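You operate a simulated robot arm through the tools that you are given. There is no shell and no other tool. Be economical: measure what you need, move in short steps, check, and stop when the job is done.

The job below is to be done with a simulated two-armed robot. You get a single attempt, and the scene is never put back.

JOB
Pick up the short black hose with the largest size on its label from the service table with one hand, pass it to the other hand and put it on the end bench top. Fetch the battery pack that says "95 %" from the service table and stand it on the tool cabinet worktop. Put the shaft seal with the smallest size on its label from the shelf of the steel workbench on the top of the grey bench. Put the blue impeller box on the top of the steel workbench away on the top shelf of the stores rack. Put the white basket on the shelf of the steel workbench away on the shelf of the grey bench. Close the cleaning locker door. Any order will do. Set down upright: battery pack, blue impeller box, white basket.

It is judged by the outcome, as a careful person would: the job done as asked, and still so three seconds after it is handed in. It fails if anything else is knocked over, pushed out of place, dropped, spilled or broken. Lids that push on must go on centred and level and be pressed home; caps that screw on are set level and turned clockwise until they are tight.

ROBOT AND FRAMES
Two 7-joint arms with two-finger parallel grippers on one trunk, on a base that drives. Base frame: it is fixed to the floor where the robot stands at the start and does not move with it; the origin is under the middle of the robot, x ahead of it, y to its left, z up; the surface under the hand at the start is at about z = 0.86. Readings come in m, degrees, newtons and seconds.
The left shoulder is at the start at [0.11, 0.169, 1.461], the right one opposite. With the tool pointing down near the work surface each hand reaches from about 0.42 to 0.74 m from the robot's upright axis, wherever it stands, measured 20 degrees to its own side. Places, roughly: battery pack [0.75, 0, 1]; blue impeller box [-1, -1.5, 1]; cleaning locker door [1.6, 2, 0.4]; end bench top [1.3, -1.7, 0.8]; shaft seal [-1, -0.25, 0.5]; shelf of the grey bench [-1.1, -2.8, 0.5]; short black hose [0.5, 0.25, 1]; tool cabinet worktop [1.3, 0, 0.9]; top of the grey bench [-1.1, -2.8, 0.9]; top shelf of the stores rack [0, -3.8, 1.5]; white basket (10x10x15 cm) [-1.1, -1.7, 0.5]. Payload 1.57 kg a hand.
The TCP of each hand is the grasp point between the finger pads, 0.03 m short of the fingertips. In the tool frame z runs along the fingers and y along their closing line. Largest opening 0.08 m; finger width 0.017, thickness 0.012; the body of the gripper, 0.04 by 0.082 m, starts 0.08 m behind the TCP.
Orientation is that of the tool frame in the base frame, as a unit quaternion [x, y, z, w]. With the fingers straight down and closing along the base's y, the tool's x points along the base's -x, its y along +y and its z along -z.

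CONTROLS
- The arms move only by the tool arm_command. It takes "left_commands", "right_commands" or both (then of equal length, played together; a hand with none holds still); each is a list of rows, each an object (a shift or turn left out is 0, a gripper value left out holds the last) with "claw": the opening, from 0 (shut) to 1 (fully open); "delta_pos": the shift along the tool's x, y, z in m, a list of three; "rot": the turn, a rotation vector about the tool's x, y, z in degrees, a list of three. In form: [{"claw": claw, "delta_pos": [tx, ty, tz], "rot": [wx, wy, wz]}, ...]. A call has 1 to 8 rows; each row shifts and turns the commanded pose from where the row before left it, along the tool's axes as they then stand. Each row takes 0.2 s and may step no farther than 0.05 m and 8.6 degrees from the row before; otherwise, or with a gripper value out of range, the whole call is refused. A pose out of reach is approached as far as the arm can. The call stops where the force on the tool passes 40 N (or 10 N more than at its start, if that is more) or the arm is blocked; 0.2 s more then pass. The fingers move at their own pace (about 0.072 m/s each) and stop on an object; they squeeze with about 43 N. The grip force told is the motor's: it shows also when the fingers shut on nothing. Time passes only in rows, and 0.2 s behind the last, so rows that do not move let the fingers close. The reply holds the time, the measured pose of the TCP, the force on the tool along the base axes, the opening and the grip force, in the units named above and with some noise, with the torque about the TCP (base axes, N m) and any sound that the robot's microphone picked up.
- Cameras (640 x 400 px; columns grow to the right, rows downward): "scene" is now at [0.1239, -0.0379, 1.6242]; the picture's right is [-0.66, -0.75, 0.00], its down [-0.68, 0.60, -0.42] and it looks along [0.31, -0.28, -0.91] (base axes); focal length 214 px, centre (320, 200). "left" rides on the left gripper at [0.072, 0.007, -0.122] in its tool frame; the picture's right is [-0.09, 1.00, 0.00], its down [-0.84, -0.08, -0.54] and it looks along [-0.54, -0.05, 0.84] (tool axes); focal length 238 px, centre (320, 200). "right" rides on the right gripper at [0.072, -0.007, -0.122] in its tool frame; the picture's right is [0.09, 1.00, 0.00], its down [-0.84, 0.08, -0.54] and it looks along [-0.54, 0.05, 0.84] (tool axes); focal length 238 px, centre (320, 200). There is no depth. A picture from a camera that has moved, and an enlarged one, comes with that camera's place and axes in the base frame and with its lens.
- capture(camera): a new picture of that camera. It takes no simulated time.
- slide_trunk(by): slides the trunk up (or, below 0, down) by that many m; the arms and the scene camera ride with it, the base frame stays. It gives what a move gives, with no picture.
- drive_base(legs): drives the robot by 1 to 6 legs, each [ahead, left, turn to the left] in m, m and degrees, along the robot's own axes; the way and the turn of a leg run together, so that a leg with both is an arc; at most 1.5 m and 180 degrees a leg. The arms and the cameras ride along, it lands a little off, and it stops where it bumps. It gives what a move gives.
- aim_head(pan, tilt): turns the head with the scene camera to pan (to the left, within 86 degrees either way) and tilt (down, from -29 to 69), counted from straight ahead of the robot. It gives what a move gives.
- inspect(camera, box): a new picture of the part [left, top, right, bottom] of that camera's present view, enlarged. It takes no simulated time.
- close_job(): hands the job in; it is judged then, once.

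Work in short steps. Places have to be worked out from the pictures, the camera data and where the tool is seen: move nearer, look again, correct. Check each grasp and each placing, and mend what went wrong. You have 186 turns and 158 pictures in all, those below and enlarged ones among them. Open the grippers and draw the arms clear of the work before you hand the job in, unless the task says otherwise; then end with one line.

The tools are called after ">>>" by a JSON object that holds its "api" and its "payload". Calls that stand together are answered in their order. arm_command: Moves the arms, as the interface text tells. Its arguments: {"type":"object","properties":{"left_commands":{"type":"array"},"right_commands":{"type":"array"}},"required":[]} The other tools are called the same way: slide_trunk (by) slides the trunk up or down; drive_base (legs) drives the base; aim_head (pan, tilt) turns the head that bears the scene camera; capture (camera) takes a picture; inspect (camera, box) takes an enlarged picture of a part of a camera's view; close_job () hands the job in.

At the start:

```text
t: 0.0
left_tool_pos: [0.686, 0.1897, 1.1282]
left_tool_rot: [0.0, 1.0, 0.0, 0.001]
left_wrist_force: [0.3, -0.9, 0.8]
left_wrist_torque: [0.06, 0.0, -0.02]
left_opening: 0.0802
left_grasp_force: 0.0
right_tool_pos: [0.6328, -0.3262, 1.1912]
right_tool_rot: [0.0, 1.0, -0.001, 0.0]
right_wrist_force: [0.0, 0.2, 0.3]
right_wrist_torque: [0.0, 0.0, 0.0]
right_opening: 0.0802
right_grasp_force: 0.0
trunk travel left (down, up): [-0.775, 0.115]
robot x, y, heading: [0.0005, -0.0039, 0.1]
head pan, tilt: [-41.5, 65.1]
```

scene: 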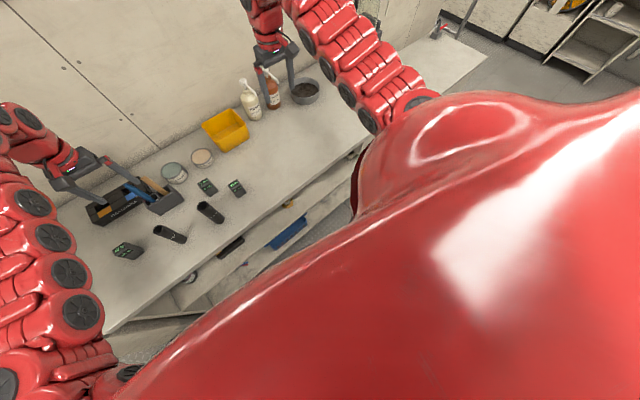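
right: 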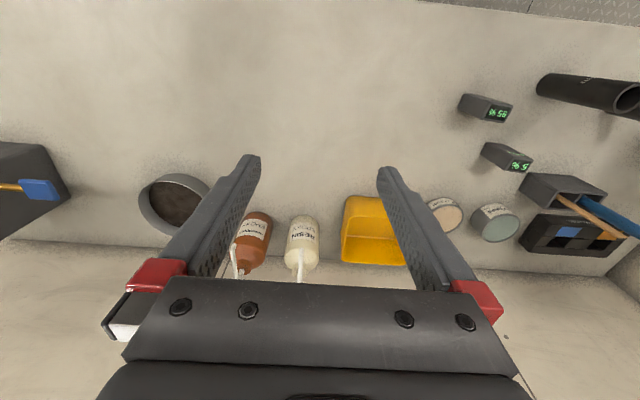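
left: 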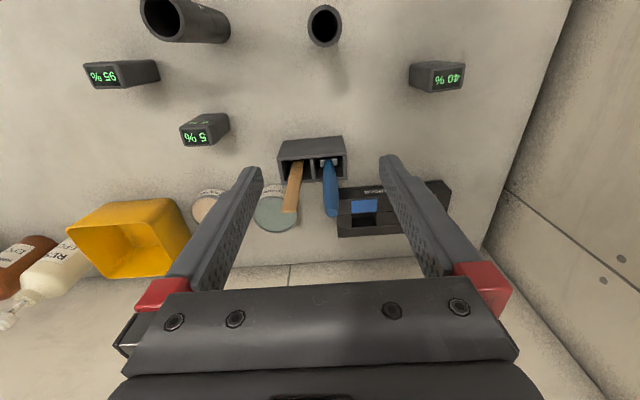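

I'll look ahead at the service table first, to read the labels and see the layout.

>>> {"api": "aim_head", "payload": {"pan": 0, "tilt": 50}}

>>> {"api": "capture", "payload": {"camera": "scene"}}

>>> {"api": "inspect", "payload": {"camera": "left", "box": [60, 0, 480, 160]}}

```text
t: 1.1
left_tool_pos: [0.6859, 0.1905, 1.128]
left_tool_rot: [0.0, 1.0, 0.0, 0.0]
left_wrist_force: [0.0, -0.1, -0.2]
left_wrist_torque: [0.01, -0.02, 0.03]
left_opening: 0.0799
left_grasp_force: 0.0
right_tool_pos: [0.6338, -0.3266, 1.1899]
right_tool_rot: [0.0, 1.0, 0.0, 0.0]
right_wrist_force: [0.0, -0.3, 0.1]
right_wrist_torque: [0.01, 0.02, -0.01]
right_opening: 0.0799
right_grasp_force: 0.0
trunk travel left (down, up): [-0.775, 0.115]
robot x, y, heading: [0.0015, 0.0009, 0.1]
head pan, tilt: [0.0, 50.0]
```

```text
154 pictures are left
camera scene: at [0.1555, 0.0021, 1.6424], right [0.0, -1.0, 0.0], down [-0.77, 0.0, -0.64], along [0.64, 0.0, -0.77], focal length 214 px, centre (320, 200)
```

scene: 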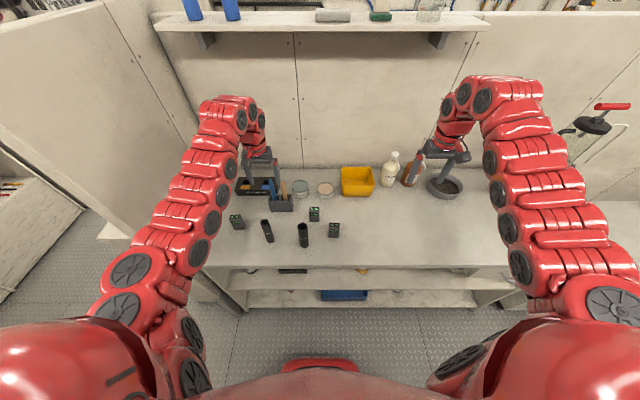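

```text
1.52 times, centred on (270, 80) of left
camera zoom: at [0.6134, 0.1966, 1.2511], right [0.09, 1.0, 0.0], down [0.84, -0.08, 0.54], along [0.54, -0.05, -0.84], focal length 363 px, centre (396, 383)
```

zoom: 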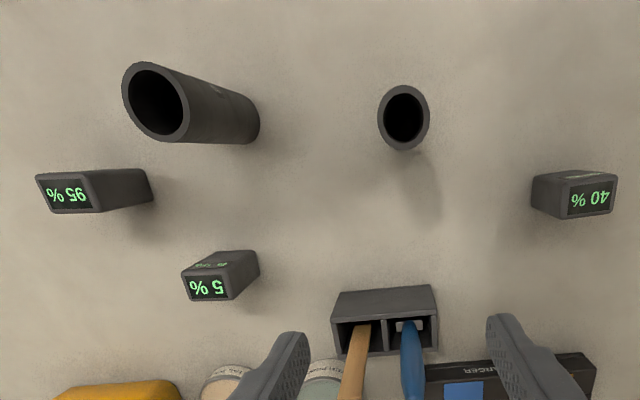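

The two hoses stand upright; I need their labels, so I zoom in from the head camera.

>>> {"api": "inspect", "payload": {"camera": "scene", "box": [220, 170, 360, 258]}}

>>> {"api": "inspect", "payload": {"camera": "right", "box": [440, 50, 640, 175]}}

```text
4.55 times, centred on (290, 214) of scene
camera zoom: at [0.1555, 0.0021, 1.6424], right [0.0, -1.0, 0.0], down [-0.77, 0.0, -0.64], along [0.64, 0.0, -0.77], focal length 975 px, centre (456, 136)
```

zoom: 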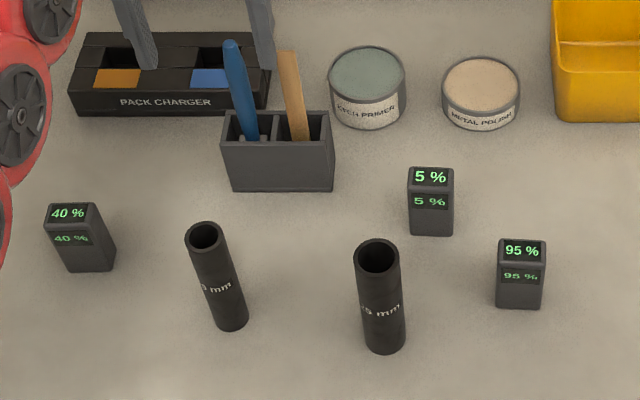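

```text
3.20 times, centred on (540, 112) of right
camera zoom: at [0.5607, -0.3323, 1.3117], right [-0.09, 1.0, 0.0], down [0.84, 0.08, 0.54], along [0.54, 0.05, -0.84], focal length 763 px, centre (-384, 480)
```

zoom: 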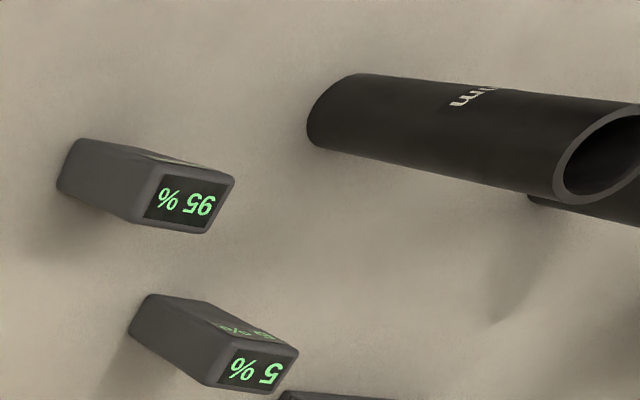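

The right hose reads "?5 mm" and looks thicker; I'll confirm later from closer. First I survey the room.

>>> {"api": "aim_head", "payload": {"pan": 60, "tilt": 25}}

>>> {"api": "capture", "payload": {"camera": "scene"}}

>>> {"api": "aim_head", "payload": {"pan": 0, "tilt": 10}}

>>> {"api": "capture", "payload": {"camera": "scene"}}

>>> {"api": "aim_head", "payload": {"pan": -60, "tilt": 25}}

>>> {"api": "capture", "payload": {"camera": "scene"}}

```text
t: 2.4
left_tool_pos: [0.6862, 0.1908, 1.1277]
left_tool_rot: [-0.001, 1.0, 0.0, 0.0]
left_wrist_force: [-0.2, 0.0, 0.0]
left_wrist_torque: [-0.02, -0.02, -0.01]
left_opening: 0.08
left_grasp_force: 0.0
right_tool_pos: [0.6319, -0.3254, 1.1902]
right_tool_rot: [-0.001, 1.0, 0.001, 0.0]
right_wrist_force: [0.3, 0.6, -0.3]
right_wrist_torque: [0.0, 0.0, 0.01]
right_opening: 0.0799
right_grasp_force: 0.0
trunk travel left (down, up): [-0.775, 0.115]
robot x, y, heading: [0.0004, -0.003, -0.1]
head pan, tilt: [60.0, 25.0]
```

```text
150 pictures are left
camera scene: at [0.1247, 0.0819, 1.6799], right [0.87, -0.5, 0.0], down [-0.21, -0.37, -0.91], along [0.45, 0.78, -0.42], focal length 214 px, centre (320, 200)
```

scene: 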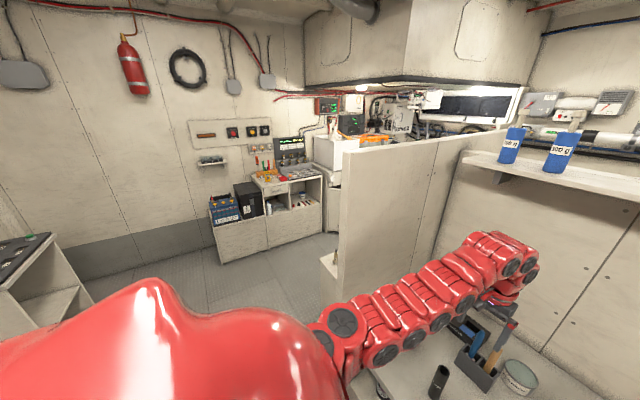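

```text
t: 3.7
left_tool_pos: [0.685, 0.1905, 1.1283]
left_tool_rot: [0.001, 1.0, 0.0, 0.0]
left_wrist_force: [0.1, -0.2, 0.0]
left_wrist_torque: [-0.04, 0.0, 0.0]
left_opening: 0.0801
left_grasp_force: 0.1
right_tool_pos: [0.631, -0.3264, 1.1905]
right_tool_rot: [0.0, 1.0, 0.0, -0.001]
right_wrist_force: [-0.6, 0.5, -0.3]
right_wrist_torque: [0.03, -0.05, 0.01]
right_opening: 0.0799
right_grasp_force: 0.1
trunk travel left (down, up): [-0.775, 0.115]
robot x, y, heading: [-0.0003, 0.0006, 0.2]
head pan, tilt: [0.0, 10.0]
```

```text
149 pictures are left
camera scene: at [0.1715, 0.0023, 1.7043], right [0.0, -1.0, 0.0], down [-0.17, 0.0, -0.98], along [0.98, 0.0, -0.17], focal length 214 px, centre (320, 200)
```

scene: 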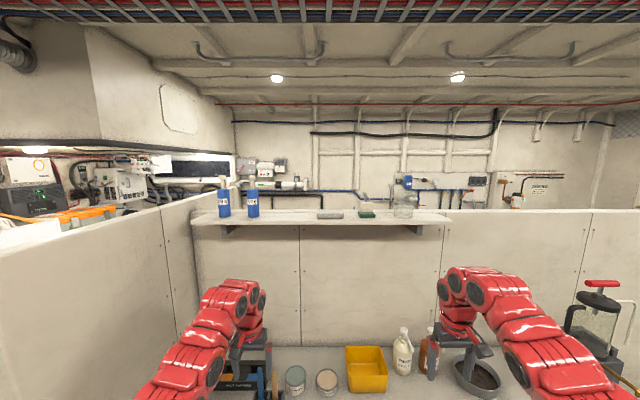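

```text
t: 5.0
left_tool_pos: [0.6858, 0.1905, 1.1285]
left_tool_rot: [0.0, 1.0, 0.001, 0.0]
left_wrist_force: [0.1, -0.9, 0.0]
left_wrist_torque: [0.02, 0.0, 0.0]
left_opening: 0.0802
left_grasp_force: 0.1
right_tool_pos: [0.6321, -0.3262, 1.1898]
right_tool_rot: [0.0, 1.0, 0.0, 0.0]
right_wrist_force: [1.2, 0.2, 0.5]
right_wrist_torque: [-0.01, -0.04, -0.01]
right_opening: 0.0798
right_grasp_force: 0.0
trunk travel left (down, up): [-0.775, 0.115]
robot x, y, heading: [-0.0014, 0.0031, -0.4]
head pan, tilt: [-60.0, 25.0]
```

```text
148 pictures are left
camera scene: at [0.1247, -0.0776, 1.68], right [-0.87, -0.5, 0.0], down [-0.21, 0.37, -0.91], along [0.45, -0.78, -0.42], focal length 214 px, centre (320, 200)
```

scene: 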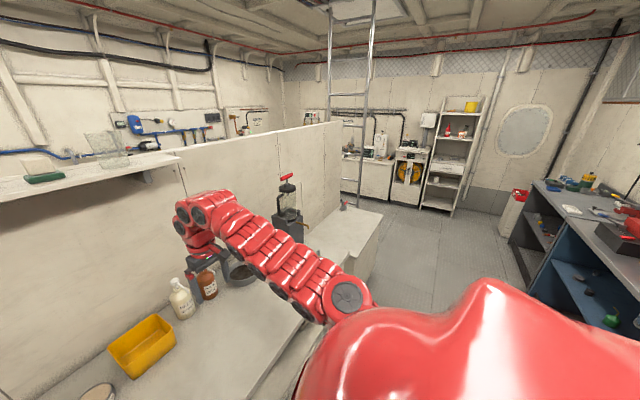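

Now the hose: I move the left hand over the larger one (judged near x 0.58, y 0.065) at z≈1.128 and look.

>>> {"api": "arm_command", "payload": {"left_commands": [{"claw": 1, "delta_pos": [0.0265, -0.031, 0]}, {"delta_pos": [0.0265, -0.031, 0]}, {"delta_pos": [0.0265, -0.031, 0]}, {"delta_pos": [0.0265, -0.031, 0]}, {}]}}

>>> {"api": "capture", "payload": {"camera": "left"}}

>>> {"api": "aim_head", "payload": {"pan": 8, "tilt": 60}}

>>> {"api": "capture", "payload": {"camera": "scene"}}

```text
t: 6.2
left_tool_pos: [0.6413, 0.1368, 1.1269]
left_tool_rot: [-0.001, 1.0, 0.0, 0.0]
left_wrist_force: [0.6, 0.3, -0.1]
left_wrist_torque: [0.01, 0.03, -0.03]
left_opening: 0.0801
left_grasp_force: 0.0
left hand out of reach, approached as far as the arm can: row 2, 3, 4
right_tool_pos: [0.6315, -0.3254, 1.1908]
right_tool_rot: [0.0, 1.0, 0.0, 0.0]
right_wrist_force: [-0.1, 0.6, 0.3]
right_wrist_torque: [-0.01, 0.0, 0.02]
right_opening: 0.0799
right_grasp_force: 0.0
trunk travel left (down, up): [-0.775, 0.115]
robot x, y, heading: [-0.002, 0.0014, -0.1]
head pan, tilt: [-60.0, 25.0]
```

```text
147 pictures are left
camera left: at [0.5691, 0.1422, 1.2489], right [0.09, 1.0, 0.0], down [0.84, -0.08, 0.54], along [0.54, -0.05, -0.84], focal length 238 px, centre (320, 200)
```

left: 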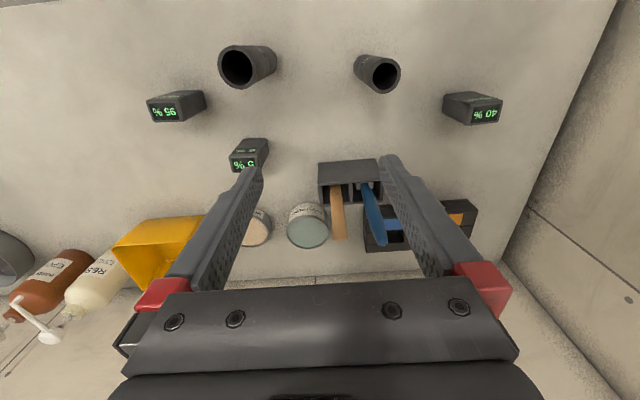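

```text
t: 7.6
left_tool_pos: [0.6417, 0.1364, 1.1279]
left_tool_rot: [0.0, 1.0, 0.0, 0.0]
left_wrist_force: [-1.1, 0.1, -1.3]
left_wrist_torque: [-0.01, -0.05, 0.02]
left_opening: 0.08
left_grasp_force: 0.1
right_tool_pos: [0.6321, -0.3263, 1.1915]
right_tool_rot: [0.0, 1.0, -0.001, -0.001]
right_wrist_force: [-0.4, 1.2, -0.5]
right_wrist_torque: [-0.01, -0.03, -0.01]
right_opening: 0.0801
right_grasp_force: 0.1
trunk travel left (down, up): [-0.775, 0.115]
robot x, y, heading: [0.0025, -0.0003, -0.3]
head pan, tilt: [8.0, 60.0]
```

```text
146 pictures are left
camera scene: at [0.1445, 0.0114, 1.6299], right [0.14, -0.99, 0.0], down [-0.86, -0.12, -0.5], along [0.5, 0.07, -0.87], focal length 214 px, centre (320, 200)
```

scene: 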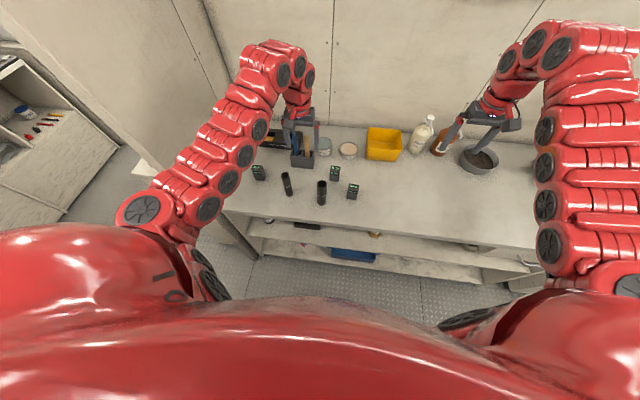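

The arm can't fold that close at this height, so I shift the base right and back a bit and raise the trunk.

>>> {"api": "drive_base", "payload": {"legs": [[-0.08, -0.14, 0]]}}

>>> {"api": "slide_trunk", "payload": {"by": 0.1}}

>>> {"api": "capture", "payload": {"camera": "left"}}

```text
t: 9.0
left_tool_pos: [0.5626, -0.0015, 1.1258]
left_tool_rot: [0.0, 1.0, 0.0, -0.001]
left_wrist_force: [1.0, -0.6, 1.2]
left_wrist_torque: [-0.05, 0.02, -0.02]
left_opening: 0.0799
left_grasp_force: 0.0
right_tool_pos: [0.5526, -0.4632, 1.1907]
right_tool_rot: [0.001, 1.0, -0.001, -0.001]
right_wrist_force: [0.1, -0.3, -0.1]
right_wrist_torque: [-0.03, 0.0, -0.01]
right_opening: 0.0799
right_grasp_force: 0.1
trunk travel left (down, up): [-0.775, 0.115]
robot x, y, heading: [-0.0821, -0.1376, -0.2]
head pan, tilt: [8.0, 60.0]
```

```text
t: 10.3
left_tool_pos: [0.5626, -0.0038, 1.2269]
left_tool_rot: [0.001, 1.0, 0.0, 0.0]
left_wrist_force: [-0.2, 0.0, -0.2]
left_wrist_torque: [0.03, 0.0, -0.03]
left_opening: 0.0802
left_grasp_force: 0.0
right_tool_pos: [0.5508, -0.4652, 1.2911]
right_tool_rot: [0.0, 1.0, 0.0, 0.0]
right_wrist_force: [0.0, 1.0, 0.0]
right_wrist_torque: [0.0, 0.04, 0.0]
right_opening: 0.0799
right_grasp_force: 0.2
trunk travel left (down, up): [-0.875, 0.015]
robot x, y, heading: [-0.0803, -0.139, 0.1]
head pan, tilt: [8.0, 60.0]
```

```text
145 pictures are left
camera left: at [0.4895, 0.003, 1.349], right [0.09, 1.0, 0.0], down [0.84, -0.08, 0.54], along [0.54, -0.05, -0.84], focal length 238 px, centre (320, 200)
```

left: 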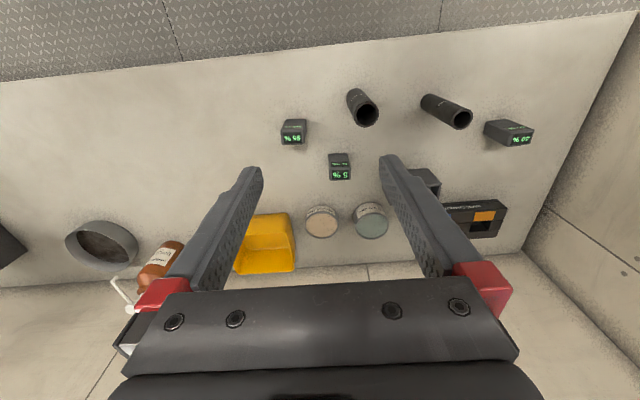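

Hose top is at about (0.582, 0.067), consistent with before. I move above it and zoom in on the labels.

>>> {"api": "arm_command", "payload": {"left_commands": [{"delta_pos": [-0.0065, 0.0235, 0.035]}, {"delta_pos": [-0.0065, 0.0235, 0.035]}, {"delta_pos": [-0.0065, 0.0235, 0.035]}, {}]}}

>>> {"api": "aim_head", "payload": {"pan": 15, "tilt": 50}}

>>> {"api": "capture", "payload": {"camera": "scene"}}

>>> {"api": "capture", "payload": {"camera": "left"}}

```text
t: 11.3
left_tool_pos: [0.5811, 0.0713, 1.1215]
left_tool_rot: [0.001, 1.0, 0.0, 0.0]
left_wrist_force: [0.3, -0.5, -0.6]
left_wrist_torque: [-0.04, 0.0, -0.02]
left_opening: 0.08
left_grasp_force: 0.1
right_tool_pos: [0.5511, -0.4654, 1.2908]
right_tool_rot: [0.0, 1.0, 0.0, 0.0]
right_wrist_force: [0.6, 0.2, -0.6]
right_wrist_torque: [0.02, -0.02, -0.03]
right_opening: 0.0799
right_grasp_force: 0.1
trunk travel left (down, up): [-0.875, 0.015]
robot x, y, heading: [-0.0812, -0.1361, -0.0]
head pan, tilt: [8.0, 60.0]
```

```text
t: 12.0
left_tool_pos: [0.5825, 0.0713, 1.1215]
left_tool_rot: [0.001, 1.0, 0.0, 0.0]
left_wrist_force: [-0.2, 0.2, -0.7]
left_wrist_torque: [-0.01, -0.02, -0.01]
left_opening: 0.0801
left_grasp_force: 0.1
right_tool_pos: [0.5512, -0.4645, 1.2907]
right_tool_rot: [0.001, 1.0, -0.001, 0.0]
right_wrist_force: [0.6, 0.1, 0.0]
right_wrist_torque: [0.04, 0.03, -0.02]
right_opening: 0.0802
right_grasp_force: 0.2
trunk travel left (down, up): [-0.875, 0.015]
robot x, y, heading: [-0.0845, -0.1377, -0.1]
head pan, tilt: [15.0, 50.0]
```

```text
144 pictures are left
camera scene: at [0.0729, -0.1164, 1.7424], right [0.26, -0.97, 0.0], down [-0.74, -0.2, -0.64], along [0.62, 0.16, -0.77], focal length 214 px, centre (320, 200)
```

scene: 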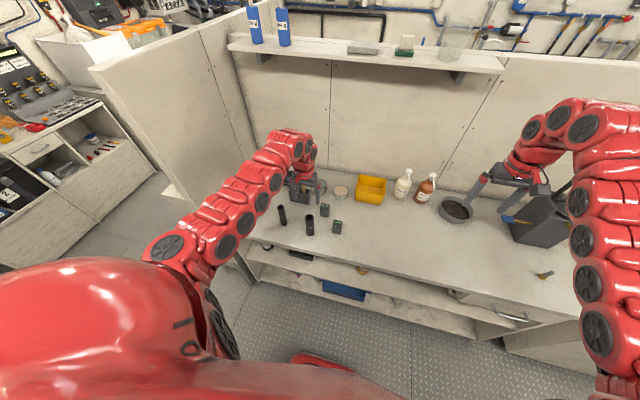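

```text
143 pictures are left
camera left: at [0.5096, 0.077, 1.2441], right [0.09, 1.0, 0.0], down [0.84, -0.08, 0.54], along [0.54, -0.05, -0.84], focal length 238 px, centre (320, 200)
```

left: 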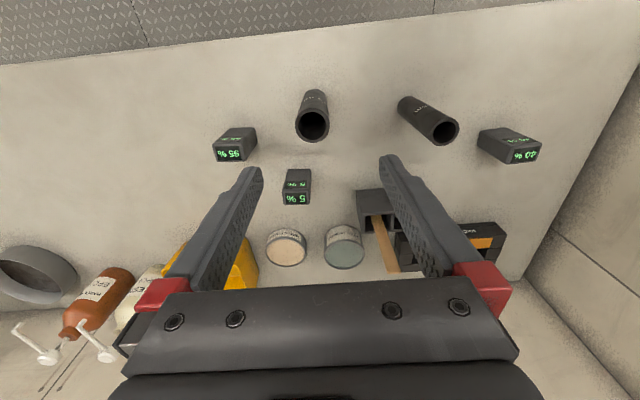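

>>> {"api": "inspect", "payload": {"camera": "scene", "box": [268, 195, 332, 240]}}

>>> {"api": "inspect", "payload": {"camera": "left", "box": [280, 75, 470, 160]}}

```text
8.89 times, centred on (300, 218) of scene
camera zoom: at [0.0729, -0.1164, 1.7424], right [0.26, -0.97, 0.0], down [-0.74, -0.2, -0.64], along [0.62, 0.16, -0.77], focal length 1906 px, centre (498, 44)
```

zoom: 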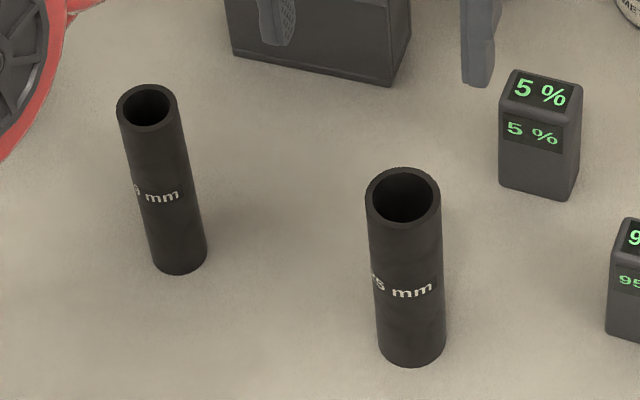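

```text
3.37 times, centred on (375, 118) of left
camera zoom: at [0.5096, 0.077, 1.2441], right [0.09, 1.0, 0.0], down [0.84, -0.08, 0.54], along [0.54, -0.05, -0.84], focal length 803 px, centre (135, 478)
```

zoom: 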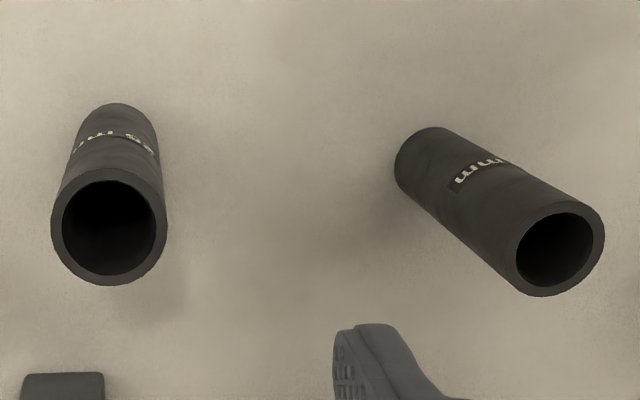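

>>> {"api": "inspect", "payload": {"camera": "left", "box": [296, 85, 332, 120]}}

>>> {"api": "inspect", "payload": {"camera": "scene", "box": [274, 202, 294, 226]}}

```text
11.43 times, centred on (314, 102) of left
camera zoom: at [0.5096, 0.077, 1.2441], right [0.09, 1.0, 0.0], down [0.84, -0.08, 0.54], along [0.54, -0.05, -0.84], focal length 2724 px, centre (389, 1314)
```

zoom: 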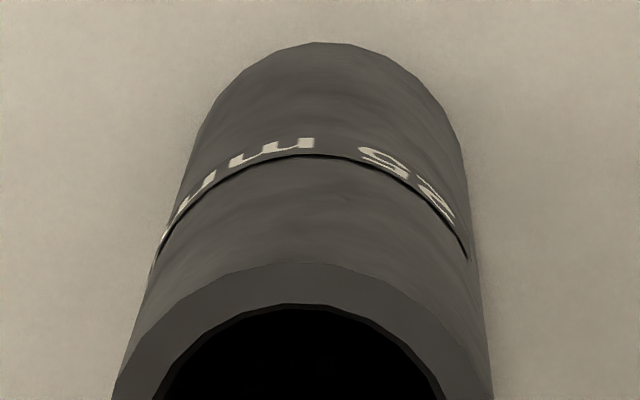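

```text
16.00 times, centred on (284, 214) of scene
camera zoom: at [0.0729, -0.1164, 1.7424], right [0.26, -0.97, 0.0], down [-0.74, -0.2, -0.64], along [0.62, 0.16, -0.77], focal length 3432 px, centre (896, -24)
```

zoom: 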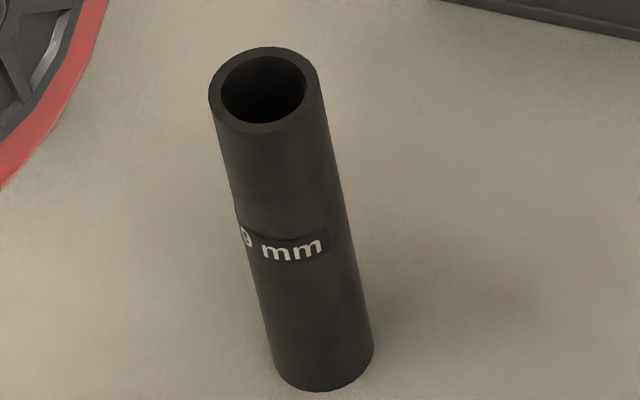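

It is the 25 mm hose (the other is 19 mm). I descend over its top and grip.

>>> {"api": "arm_command", "payload": {"left_commands": [{"delta_pos": [0, -0.005, 0.0415]}, {"delta_pos": [0, 0, 0.0415]}, {"delta_pos": [0, 0, 0.0415]}, {"delta_pos": [0, 0, 0.037]}, {}, {"claw": 0}, {"claw": 0}, {"claw": 0}]}}

>>> {"api": "capture", "payload": {"camera": "left"}}

```text
t: 13.8
left_tool_pos: [0.5821, 0.0613, 0.959]
left_tool_rot: [0.0, 1.0, 0.0, 0.001]
left_wrist_force: [-0.1, -0.4, 0.8]
left_wrist_torque: [-0.11, 0.0, 0.01]
left_opening: 0.0359
left_grasp_force: 39.7
right_tool_pos: [0.5521, -0.4651, 1.2902]
right_tool_rot: [0.001, 1.0, -0.001, 0.0]
right_wrist_force: [-0.5, 0.5, -1.3]
right_wrist_torque: [-0.01, -0.01, 0.0]
right_opening: 0.0802
right_grasp_force: 0.0
trunk travel left (down, up): [-0.875, 0.015]
robot x, y, heading: [-0.081, -0.1355, -0.2]
head pan, tilt: [15.0, 50.0]
```

```text
138 pictures are left
camera left: at [0.5096, 0.068, 1.0826], right [0.09, 1.0, 0.0], down [0.84, -0.08, 0.54], along [0.54, -0.05, -0.84], focal length 238 px, centre (320, 200)
```

left: 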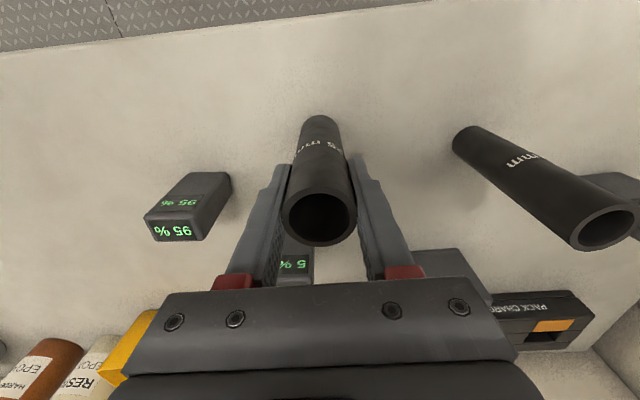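

Grip is firm (0.036 m). I lift and back off from the table for the hand-over in free air.

>>> {"api": "arm_command", "payload": {"left_commands": [{"delta_pos": [0, 0, -0.04]}, {"delta_pos": [0, 0, -0.04]}, {"delta_pos": [0, 0, -0.04]}, {}]}}

>>> {"api": "drive_base", "payload": {"legs": [[-0.35, 0, 0]]}}

```text
t: 14.8
left_tool_pos: [0.5822, 0.0607, 1.0763]
left_tool_rot: [0.001, 1.0, 0.0, -0.001]
left_wrist_force: [0.4, -0.6, -1.2]
left_wrist_torque: [-0.01, 0.05, 0.01]
left_opening: 0.0358
left_grasp_force: 42.4
right_tool_pos: [0.5514, -0.4647, 1.2903]
right_tool_rot: [0.001, 1.0, 0.0, 0.0]
right_wrist_force: [-0.7, 0.0, 0.3]
right_wrist_torque: [0.0, -0.03, 0.01]
right_opening: 0.0799
right_grasp_force: 0.2
trunk travel left (down, up): [-0.875, 0.015]
robot x, y, heading: [-0.0819, -0.1391, -0.1]
head pan, tilt: [15.0, 50.0]
```

```text
t: 17.1
left_tool_pos: [0.2284, 0.0608, 1.0756]
left_tool_rot: [0.002, 1.0, 0.0, 0.0]
left_wrist_force: [-0.5, -0.5, 0.1]
left_wrist_torque: [0.0, 0.05, 0.01]
left_opening: 0.0356
left_grasp_force: 42.3
right_tool_pos: [0.1973, -0.4649, 1.29]
right_tool_rot: [0.001, 1.0, 0.0, 0.0]
right_wrist_force: [0.1, -0.4, 0.6]
right_wrist_torque: [-0.01, -0.02, -0.01]
right_opening: 0.08
right_grasp_force: 0.0
trunk travel left (down, up): [-0.875, 0.015]
robot x, y, heading: [-0.4358, -0.1348, -0.3]
head pan, tilt: [15.0, 50.0]
```

Turn the right hand: 90° about its axis so it closes fore-aft, then tilt it to point left.

>>> {"api": "arm_command", "payload": {"right_commands": [{"rot": [0, 0, 8.5]}, {"rot": [0, 0, 8.5]}, {"rot": [0, 0, 8.5]}, {"rot": [0, 0, 8.5]}, {"rot": [0, 0, 8.5]}, {"rot": [0, 0, 8.5]}, {"rot": [0, 0, 8.5]}, {"rot": [0, 0, 8.5]}]}}

>>> {"api": "arm_command", "payload": {"right_commands": [{"rot": [0, 0, 8.5]}, {"rot": [0, 0, 8.5]}, {"rot": [0, 0, 5]}, {"rot": [0, 8.5, 0], "delta_pos": [0, 0, 0.03]}, {"rot": [0, 8.5, 0], "delta_pos": [0, 0, 0.03]}, {"rot": [0, 8.5, 0], "delta_pos": [-0.02, 0, 0.03]}, {"rot": [0, 8.5, 0], "delta_pos": [-0.02, 0, 0]}, {"rot": [0, 8.5, 0], "delta_pos": [-0.03, 0, 0]}]}}

```text
t: 18.9
left_tool_pos: [0.2275, 0.0596, 1.0764]
left_tool_rot: [0.002, 1.0, 0.0, 0.0]
left_wrist_force: [0.1, -0.7, -1.5]
left_wrist_torque: [0.02, -0.01, -0.01]
left_opening: 0.0359
left_grasp_force: 42.4
right_tool_pos: [0.1953, -0.4649, 1.2899]
right_tool_rot: [0.562, 0.827, 0.0, 0.0]
right_wrist_force: [0.0, -0.9, -0.7]
right_wrist_torque: [0.02, 0.01, 0.0]
right_opening: 0.0802
right_grasp_force: 0.0
trunk travel left (down, up): [-0.875, 0.015]
robot x, y, heading: [-0.4345, -0.14, -0.5]
head pan, tilt: [15.0, 50.0]
```

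```text
t: 20.7
left_tool_pos: [0.226, 0.058, 1.078]
left_tool_rot: [0.002, 1.0, 0.001, 0.001]
left_wrist_force: [0.1, 0.6, -0.4]
left_wrist_torque: [0.01, -0.03, -0.01]
left_opening: 0.0357
left_grasp_force: 43.1
right_tool_pos: [0.1633, -0.5061, 1.1512]
right_tool_rot: [0.665, 0.664, 0.242, -0.24]
right_wrist_force: [-1.2, -0.2, 1.0]
right_wrist_torque: [0.02, -0.04, -0.02]
right_opening: 0.08
right_grasp_force: 0.0
right hand out of reach, approached as far as the arm can: row 8
trunk travel left (down, up): [-0.875, 0.015]
robot x, y, heading: [-0.4357, -0.1371, -0.2]
head pan, tilt: [15.0, 50.0]
```

Tilted about 40°, which is nearly enough. I bring the left hand toward the centre and check both reach.

>>> {"api": "arm_command", "payload": {"left_commands": [{"delta_pos": [-0.01, -0.045, 0.01]}, {"delta_pos": [-0.01, -0.045, 0.01]}, {"delta_pos": [-0.01, -0.045, 0.01]}, {"delta_pos": [-0.01, -0.045, 0.01]}, {}], "right_commands": [{"delta_pos": [0.0, 0.025, 0.02]}, {"delta_pos": [0, 0.025, 0.02]}, {"delta_pos": [0, 0.025, 0.01]}, {"delta_pos": [0, 0.015, 0.0]}, {}]}}

>>> {"api": "aim_head", "payload": {"pan": 0, "tilt": 45}}

>>> {"api": "capture", "payload": {"camera": "scene"}}

```text
t: 21.9
left_tool_pos: [0.2607, -0.1058, 1.0396]
left_tool_rot: [0.001, 1.0, 0.001, 0.0]
left_wrist_force: [-0.1, -0.2, 0.0]
left_wrist_torque: [-0.02, -0.02, -0.01]
left_opening: 0.0356
left_grasp_force: 42.7
left hand out of reach, approached as far as the arm can: row 4
right_tool_pos: [0.1677, -0.4801, 1.1178]
right_tool_rot: [0.659, 0.659, 0.256, -0.256]
right_wrist_force: [-0.7, -0.4, -0.5]
right_wrist_torque: [-0.05, 0.0, -0.03]
right_opening: 0.0797
right_grasp_force: 0.2
right hand out of reach, approached as far as the arm can: row 1, 2, 3, 4
trunk travel left (down, up): [-0.875, 0.015]
robot x, y, heading: [-0.4371, -0.1333, -0.1]
head pan, tilt: [15.0, 50.0]
```

```text
t: 22.7
left_tool_pos: [0.2625, -0.1082, 1.0374]
left_tool_rot: [0.002, 1.0, -0.001, 0.0]
left_wrist_force: [-0.5, 0.8, -1.3]
left_wrist_torque: [-0.05, 0.04, 0.03]
left_opening: 0.0355
left_grasp_force: 42.7
right_tool_pos: [0.1691, -0.4816, 1.117]
right_tool_rot: [0.661, 0.657, 0.258, -0.255]
right_wrist_force: [0.0, 0.6, 0.0]
right_wrist_torque: [-0.03, 0.01, -0.05]
right_opening: 0.08
right_grasp_force: 0.0
trunk travel left (down, up): [-0.875, 0.015]
robot x, y, heading: [-0.4383, -0.1348, -0.0]
head pan, tilt: [0.0, 45.0]
```

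```text
137 pictures are left
camera scene: at [-0.2751, -0.1348, 1.7493], right [0.0, -1.0, 0.0], down [-0.71, 0.0, -0.71], along [0.71, 0.0, -0.71], focal length 214 px, centre (320, 200)
```

scene: 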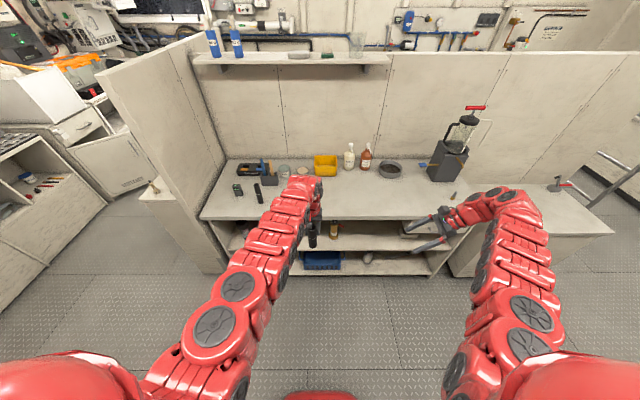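

I'll swing the right hand's heading toward forward-left, which should be easier on the wrist.

>>> {"api": "arm_command", "payload": {"right_commands": [{"rot": [-5.07, 0, 5.53]}, {"rot": [-5.07, 0, 5.53]}, {"rot": [-5.07, 0, 5.53]}, {"rot": [-5.07, 0, 5.53]}, {"rot": [0, 7, 0]}, {"rot": [0, 7, 0]}, {}]}}

```text
t: 24.3
left_tool_pos: [0.262, -0.1065, 1.0398]
left_tool_rot: [0.002, 1.0, 0.0, 0.0]
left_wrist_force: [-0.2, 0.3, -0.4]
left_wrist_torque: [0.05, 0.0, 0.01]
left_opening: 0.0354
left_grasp_force: 42.8
right_tool_pos: [0.1654, -0.4832, 1.1154]
right_tool_rot: [0.763, 0.439, 0.41, -0.236]
right_wrist_force: [0.1, -0.6, 0.5]
right_wrist_torque: [0.04, 0.0, 0.01]
right_opening: 0.08
right_grasp_force: 0.0
trunk travel left (down, up): [-0.875, 0.015]
robot x, y, heading: [-0.435, -0.1354, -0.3]
head pan, tilt: [0.0, 45.0]
```

Reached now (heading 60° left, 33° down). I bring the right hand to a pre-grasp about 11 cm from the hose's lower end.

>>> {"api": "arm_command", "payload": {"right_commands": [{"claw": 1, "delta_pos": [0.01276, -0.0149, 0.0384]}, {"delta_pos": [0.01276, -0.0149, 0.0384]}, {"delta_pos": [0.01276, -0.0149, 0.0384]}, {"delta_pos": [0.01276, -0.0149, 0.0384]}, {"delta_pos": [0.01276, -0.0149, 0.0384]}, {"delta_pos": [0.01276, -0.0149, 0.0384]}, {"delta_pos": [0.01276, -0.0149, 0.0384]}, {}]}}

>>> {"api": "capture", "payload": {"camera": "right"}}

>>> {"api": "capture", "payload": {"camera": "scene"}}

```text
t: 26.1
left_tool_pos: [0.2609, -0.1077, 1.0389]
left_tool_rot: [0.001, 1.0, 0.0, 0.0]
left_wrist_force: [0.6, -0.2, -0.3]
left_wrist_torque: [0.05, 0.01, 0.05]
left_opening: 0.0358
left_grasp_force: 42.6
right_tool_pos: [0.2158, -0.1965, 1.0405]
right_tool_rot: [0.764, 0.439, 0.41, -0.235]
right_wrist_force: [-0.3, -1.3, -0.2]
right_wrist_torque: [0.02, 0.01, 0.04]
right_opening: 0.0799
right_grasp_force: 0.0
trunk travel left (down, up): [-0.875, 0.015]
robot x, y, heading: [-0.4357, -0.1369, -0.4]
head pan, tilt: [0.0, 45.0]
```

```text
136 pictures are left
camera right: at [0.1795, -0.2461, 1.1667], right [0.89, -0.46, 0.08], down [-0.39, -0.83, -0.4], along [0.25, 0.32, -0.91], focal length 238 px, centre (320, 200)
```

right: 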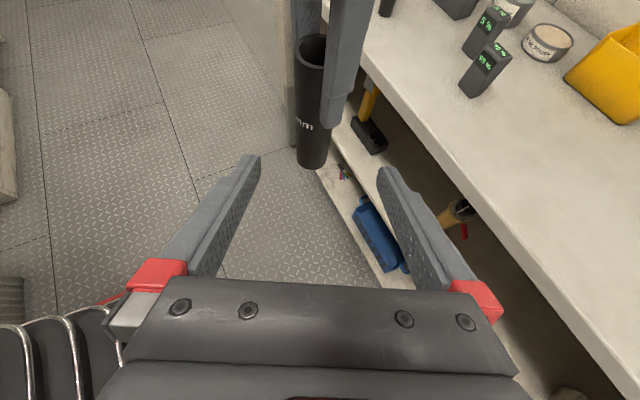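

```text
135 pictures are left
camera scene: at [-0.2758, -0.1358, 1.7494], right [0.0, -1.0, 0.0], down [-0.71, 0.0, -0.71], along [0.71, 0.0, -0.71], focal length 214 px, centre (320, 200)
```

scene: 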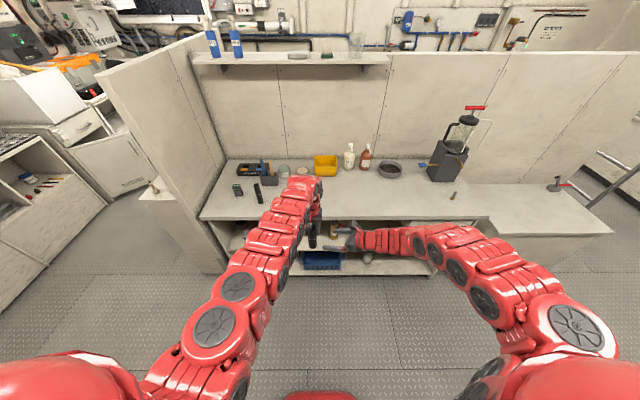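

Aligned; I advance along the fingers and close on the hose's lower end.

>>> {"api": "arm_command", "payload": {"right_commands": [{"delta_pos": [0.0004, -0.0013, 0.0275]}, {"delta_pos": [0.0004, -0.0013, 0.0275]}, {"delta_pos": [0.0004, -0.0013, 0.0275]}, {"delta_pos": [0.0002, -0.0011, 0.0272]}, {}, {"claw": 0}, {}, {}]}}

>>> {"api": "capture", "payload": {"camera": "right"}}

```text
t: 27.9
left_tool_pos: [0.2622, -0.1083, 1.039]
left_tool_rot: [0.002, 1.0, 0.0, 0.0]
left_wrist_force: [2.9, -2.0, -3.0]
left_wrist_torque: [0.35, -0.18, 0.27]
left_opening: 0.0357
left_grasp_force: 42.4
right_tool_pos: [0.2583, -0.1121, 0.9803]
right_tool_rot: [0.764, 0.439, 0.411, -0.235]
right_wrist_force: [-4.2, 2.9, 2.4]
right_wrist_torque: [-0.5, -0.06, -0.23]
right_opening: 0.0363
right_grasp_force: 40.1
trunk travel left (down, up): [-0.875, 0.015]
robot x, y, heading: [-0.4345, -0.1368, -0.3]
head pan, tilt: [0.0, 45.0]
```

```text
134 pictures are left
camera right: at [0.2218, -0.1618, 1.1069], right [0.89, -0.46, 0.08], down [-0.39, -0.83, -0.4], along [0.25, 0.32, -0.91], focal length 238 px, centre (320, 200)
```

right: 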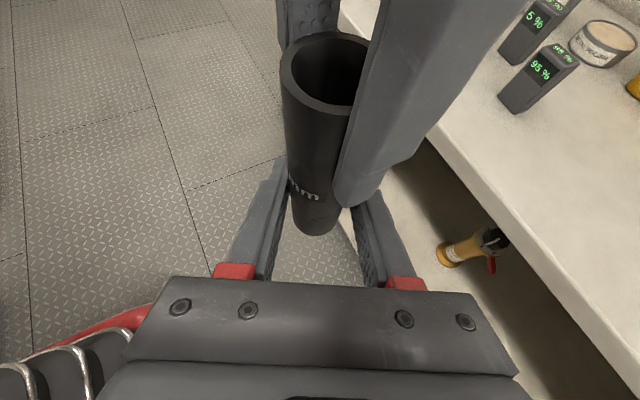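

Both hold it. I open the left hand and lift it straight up clear, then draw the right hand back.

>>> {"api": "arm_command", "payload": {"left_commands": [{"claw": 1}, {}, {}, {"delta_pos": [0, 0, -0.03]}, {"delta_pos": [0, 0, -0.03]}, {"delta_pos": [0, 0.04, -0.03]}, {"delta_pos": [0, 0.04, 0]}, {"delta_pos": [0, 0.04, 0]}]}}

>>> {"api": "arm_command", "payload": {"right_commands": [{"delta_pos": [0, 0, -0.04]}, {"delta_pos": [0, 0, -0.04]}, {"delta_pos": [0, 0, -0.04]}, {}]}}

>>> {"api": "capture", "payload": {"camera": "right"}}

```text
t: 29.7
left_tool_pos: [0.2674, 0.0136, 1.1258]
left_tool_rot: [0.001, 1.0, -0.001, -0.001]
left_wrist_force: [1.5, 0.8, 0.1]
left_wrist_torque: [-0.05, 0.03, -0.02]
left_opening: 0.08
left_grasp_force: 0.0
right_tool_pos: [0.259, -0.1115, 0.9809]
right_tool_rot: [0.764, 0.438, 0.411, -0.236]
right_wrist_force: [-0.1, 0.1, -0.6]
right_wrist_torque: [-0.02, 0.0, 0.03]
right_opening: 0.0361
right_grasp_force: 42.5
trunk travel left (down, up): [-0.875, 0.015]
robot x, y, heading: [-0.4338, -0.137, -0.3]
head pan, tilt: [0.0, 45.0]
```

```text
t: 30.7
left_tool_pos: [0.267, 0.0107, 1.1252]
left_tool_rot: [0.002, 1.0, 0.001, 0.001]
left_wrist_force: [-0.2, -0.4, 0.6]
left_wrist_torque: [0.02, -0.01, -0.03]
left_opening: 0.0799
left_grasp_force: 0.1
right_tool_pos: [0.2118, -0.201, 1.0464]
right_tool_rot: [0.763, 0.439, 0.41, -0.236]
right_wrist_force: [0.0, 0.3, -1.0]
right_wrist_torque: [-0.01, -0.04, 0.01]
right_opening: 0.0362
right_grasp_force: 42.7
right hand out of reach, approached as far as the arm can: row 3
trunk travel left (down, up): [-0.875, 0.015]
robot x, y, heading: [-0.4379, -0.1362, -0.3]
head pan, tilt: [0.0, 45.0]
```

```text
133 pictures are left
camera right: at [0.175, -0.2508, 1.1725], right [0.89, -0.46, 0.08], down [-0.39, -0.83, -0.4], along [0.25, 0.33, -0.91], focal length 238 px, centre (320, 200)
```

right: 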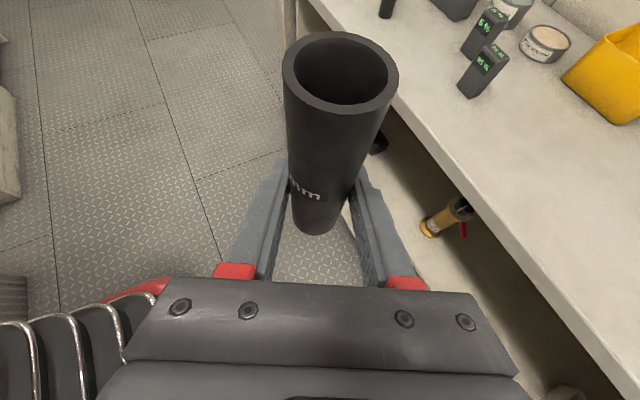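

The hose is handed over. I move the right hand aside and line the base up for taking the 95 % pack with the left.

>>> {"api": "arm_command", "payload": {"right_commands": [{"delta_pos": [-0.0125, 0.0145, -0.037]}, {"delta_pos": [-0.0125, 0.0145, -0.037]}, {"delta_pos": [-0.0125, 0.0145, -0.037]}, {"delta_pos": [-0.0125, 0.0145, -0.037]}, {"delta_pos": [-0.0125, 0.0145, -0.037]}, {"delta_pos": [-0.0125, 0.0145, -0.037]}, {"delta_pos": [-0.0125, 0.0145, -0.037]}, {}]}}

>>> {"api": "drive_base", "payload": {"legs": [[0.35, -0.06, 0]]}}

>>> {"api": "capture", "payload": {"camera": "left"}}

```text
t: 32.5
left_tool_pos: [0.2664, 0.0135, 1.1263]
left_tool_rot: [0.002, 1.0, 0.0, 0.001]
left_wrist_force: [1.1, -1.0, 0.1]
left_wrist_torque: [-0.02, 0.01, 0.02]
left_opening: 0.0798
left_grasp_force: 0.0
right_tool_pos: [0.1702, -0.4794, 1.1152]
right_tool_rot: [0.763, 0.439, 0.41, -0.238]
right_wrist_force: [0.0, 0.3, -0.9]
right_wrist_torque: [0.03, 0.03, 0.01]
right_opening: 0.0361
right_grasp_force: 43.0
right hand out of reach, approached as far as the arm can: row 1
trunk travel left (down, up): [-0.875, 0.015]
robot x, y, heading: [-0.4381, -0.1374, -0.3]
head pan, tilt: [0.0, 45.0]
```

```text
t: 34.8
left_tool_pos: [0.6092, -0.0462, 1.1279]
left_tool_rot: [0.0, 1.0, 0.0, 0.001]
left_wrist_force: [0.1, 0.1, 0.8]
left_wrist_torque: [-0.01, -0.03, 0.03]
left_opening: 0.0802
left_grasp_force: 0.1
right_tool_pos: [0.5155, -0.5395, 1.1159]
right_tool_rot: [0.763, 0.44, 0.409, -0.236]
right_wrist_force: [1.0, -0.5, -0.2]
right_wrist_torque: [-0.01, -0.02, 0.0]
right_opening: 0.0358
right_grasp_force: 42.7
trunk travel left (down, up): [-0.875, 0.015]
robot x, y, heading: [-0.0898, -0.1987, 0.0]
head pan, tilt: [0.0, 45.0]
```

```text
132 pictures are left
camera left: at [0.5372, -0.0412, 1.2495], right [0.09, 1.0, 0.0], down [0.84, -0.08, 0.54], along [0.54, -0.05, -0.84], focal length 238 px, centre (320, 200)
```

left: 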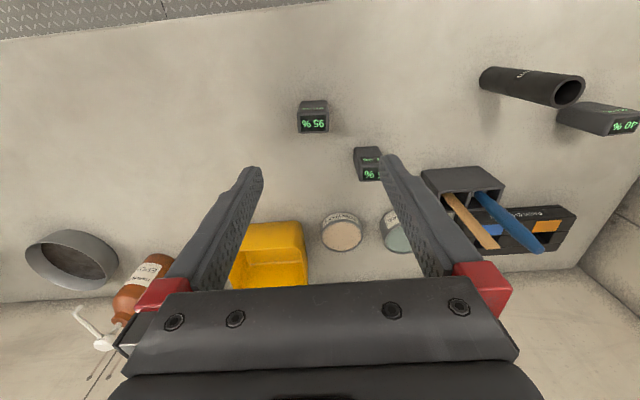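

The pack is at about (0.621, -0.057). I descend over it and grip.

>>> {"api": "arm_command", "payload": {"left_commands": [{"delta_pos": [-0.012, -0.011, 0.03]}, {"delta_pos": [0, 0, 0.047]}, {"delta_pos": [0, 0, 0.047]}, {"delta_pos": [0, 0, 0.047]}, {"delta_pos": [0, 0, 0.044]}, {}, {"claw": 0}, {}]}}

>>> {"api": "arm_command", "payload": {"left_commands": [{}, {}]}}

>>> {"api": "capture", "payload": {"camera": "left"}}

```text
t: 36.6
left_tool_pos: [0.5988, -0.0579, 0.966]
left_tool_rot: [0.001, 1.0, 0.0, 0.0]
left_wrist_force: [0.1, -0.4, -0.5]
left_wrist_torque: [0.01, 0.01, 0.01]
left_opening: 0.0
left_grasp_force: 1.8
left hand out of reach, approached as far as the arm can: row 3, 4, 5
right_tool_pos: [0.5167, -0.5398, 1.1158]
right_tool_rot: [0.763, 0.44, 0.41, -0.237]
right_wrist_force: [0.7, 0.0, -1.5]
right_wrist_torque: [-0.03, -0.02, 0.02]
right_opening: 0.0362
right_grasp_force: 42.7
trunk travel left (down, up): [-0.875, 0.015]
robot x, y, heading: [-0.0896, -0.1985, -0.2]
head pan, tilt: [0.0, 45.0]
```

```text
t: 37.2
left_tool_pos: [0.5982, -0.0578, 0.9661]
left_tool_rot: [0.001, 1.0, 0.0, 0.0]
left_wrist_force: [-0.3, 0.3, -0.3]
left_wrist_torque: [0.01, 0.0, 0.01]
left_opening: 0.0
left_grasp_force: 21.0
right_tool_pos: [0.5148, -0.5394, 1.1169]
right_tool_rot: [0.763, 0.44, 0.41, -0.237]
right_wrist_force: [-0.6, -0.6, -1.1]
right_wrist_torque: [0.0, -0.02, 0.0]
right_opening: 0.0359
right_grasp_force: 42.9
trunk travel left (down, up): [-0.875, 0.015]
robot x, y, heading: [-0.0907, -0.1999, -0.1]
head pan, tilt: [0.0, 45.0]
```

```text
131 pictures are left
camera left: at [0.5257, -0.0518, 1.0892], right [0.09, 1.0, 0.0], down [0.84, -0.08, 0.54], along [0.54, -0.05, -0.84], focal length 238 px, centre (320, 200)
```

left: 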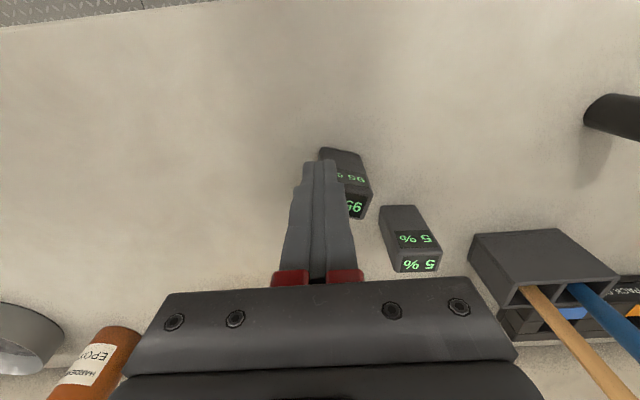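

Out of reach low down with the trunk this high, and the fingers closed on nothing. I back up, open, lower the trunk and look again.

>>> {"api": "arm_command", "payload": {"left_commands": [{"delta_pos": [0, 0, -0.05]}, {"delta_pos": [0, 0, -0.05]}, {"claw": 1, "delta_pos": [0, 0, -0.05]}, {}, {}, {}]}}

>>> {"api": "slide_trunk", "payload": {"by": -0.1}}

>>> {"api": "capture", "payload": {"camera": "left"}}

```text
t: 38.6
left_tool_pos: [0.5992, -0.0579, 1.1153]
left_tool_rot: [0.0, 1.0, 0.001, 0.0]
left_wrist_force: [0.6, -0.2, -0.3]
left_wrist_torque: [-0.01, -0.02, -0.01]
left_opening: 0.0799
left_grasp_force: 0.1
right_tool_pos: [0.5159, -0.5395, 1.1165]
right_tool_rot: [0.763, 0.441, 0.409, -0.237]
right_wrist_force: [1.1, -0.2, -1.4]
right_wrist_torque: [-0.01, -0.05, 0.01]
right_opening: 0.0361
right_grasp_force: 42.5
trunk travel left (down, up): [-0.875, 0.015]
robot x, y, heading: [-0.0931, -0.1991, -0.3]
head pan, tilt: [0.0, 45.0]
```

```text
t: 39.9
left_tool_pos: [0.6001, -0.057, 1.0152]
left_tool_rot: [0.0, 1.0, 0.0, -0.001]
left_wrist_force: [0.4, 0.2, 0.2]
left_wrist_torque: [0.03, -0.02, -0.03]
left_opening: 0.08
left_grasp_force: 0.1
right_tool_pos: [0.5158, -0.5399, 1.0165]
right_tool_rot: [0.763, 0.44, 0.41, -0.236]
right_wrist_force: [0.2, -0.1, -1.3]
right_wrist_torque: [-0.02, -0.02, 0.0]
right_opening: 0.0362
right_grasp_force: 42.8
trunk travel left (down, up): [-0.775, 0.115]
robot x, y, heading: [-0.0897, -0.1991, -0.0]
head pan, tilt: [0.0, 45.0]
```

```text
130 pictures are left
camera left: at [0.5274, -0.051, 1.1386], right [0.09, 1.0, 0.0], down [0.84, -0.08, 0.54], along [0.54, -0.05, -0.84], focal length 238 px, centre (320, 200)
```

left: 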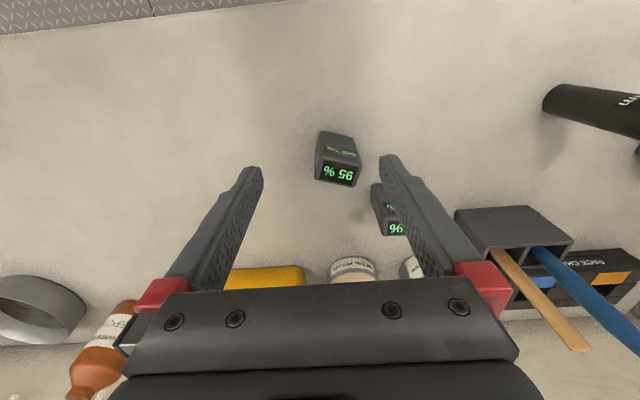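

>>> {"api": "inspect", "payload": {"camera": "left", "box": [290, 115, 390, 205]}}

```text
4.44 times, centred on (340, 160) of left
camera zoom: at [0.5274, -0.051, 1.1386], right [0.09, 1.0, 0.0], down [0.84, -0.08, 0.54], along [0.54, -0.05, -0.84], focal length 1059 px, centre (231, 378)
```

zoom: 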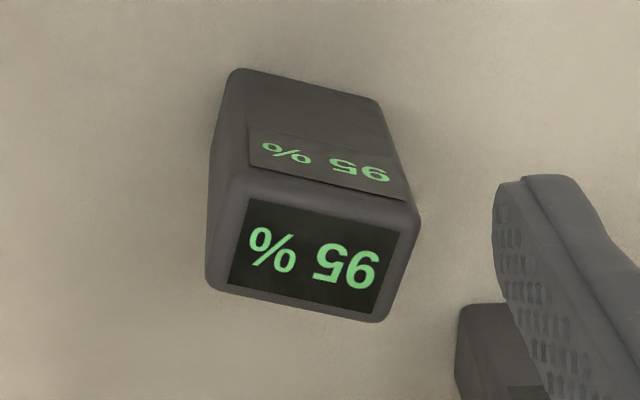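

The pack was nudged and yawed about 19° but still stands. I align to it, narrow the opening a bit, and descend.

>>> {"api": "arm_command", "payload": {"left_commands": [{"claw": 0.8, "delta_pos": [-0.031, 0.014, 0]}, {"rot": [0, 0, 8.5]}, {"rot": [0, 0, 8.5]}, {}]}}

>>> {"api": "capture", "payload": {"camera": "left"}}

```text
t: 40.9
left_tool_pos: [0.6308, -0.0419, 1.0168]
left_tool_rot: [0.149, 0.989, 0.0, 0.0]
left_wrist_force: [-0.2, 0.2, 1.0]
left_wrist_torque: [-0.01, -0.02, -0.01]
left_opening: 0.0638
left_grasp_force: 0.1
right_tool_pos: [0.5161, -0.539, 1.0148]
right_tool_rot: [0.763, 0.44, 0.41, -0.237]
right_wrist_force: [-0.8, 1.0, -1.2]
right_wrist_torque: [0.01, 0.01, 0.03]
right_opening: 0.0359
right_grasp_force: 43.3
trunk travel left (down, up): [-0.775, 0.115]
robot x, y, heading: [-0.0864, -0.2005, -0.3]
head pan, tilt: [0.0, 45.0]
```

```text
128 pictures are left
camera left: at [0.564, -0.0164, 1.1386], right [0.38, 0.92, 0.0], down [0.78, -0.32, 0.54], along [0.5, -0.21, -0.84], focal length 238 px, centre (320, 200)
```

left: 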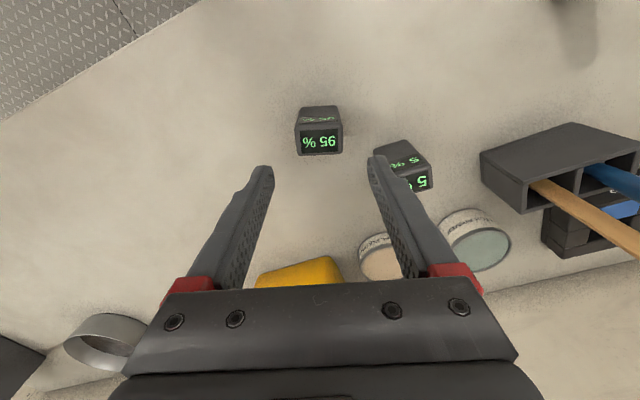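

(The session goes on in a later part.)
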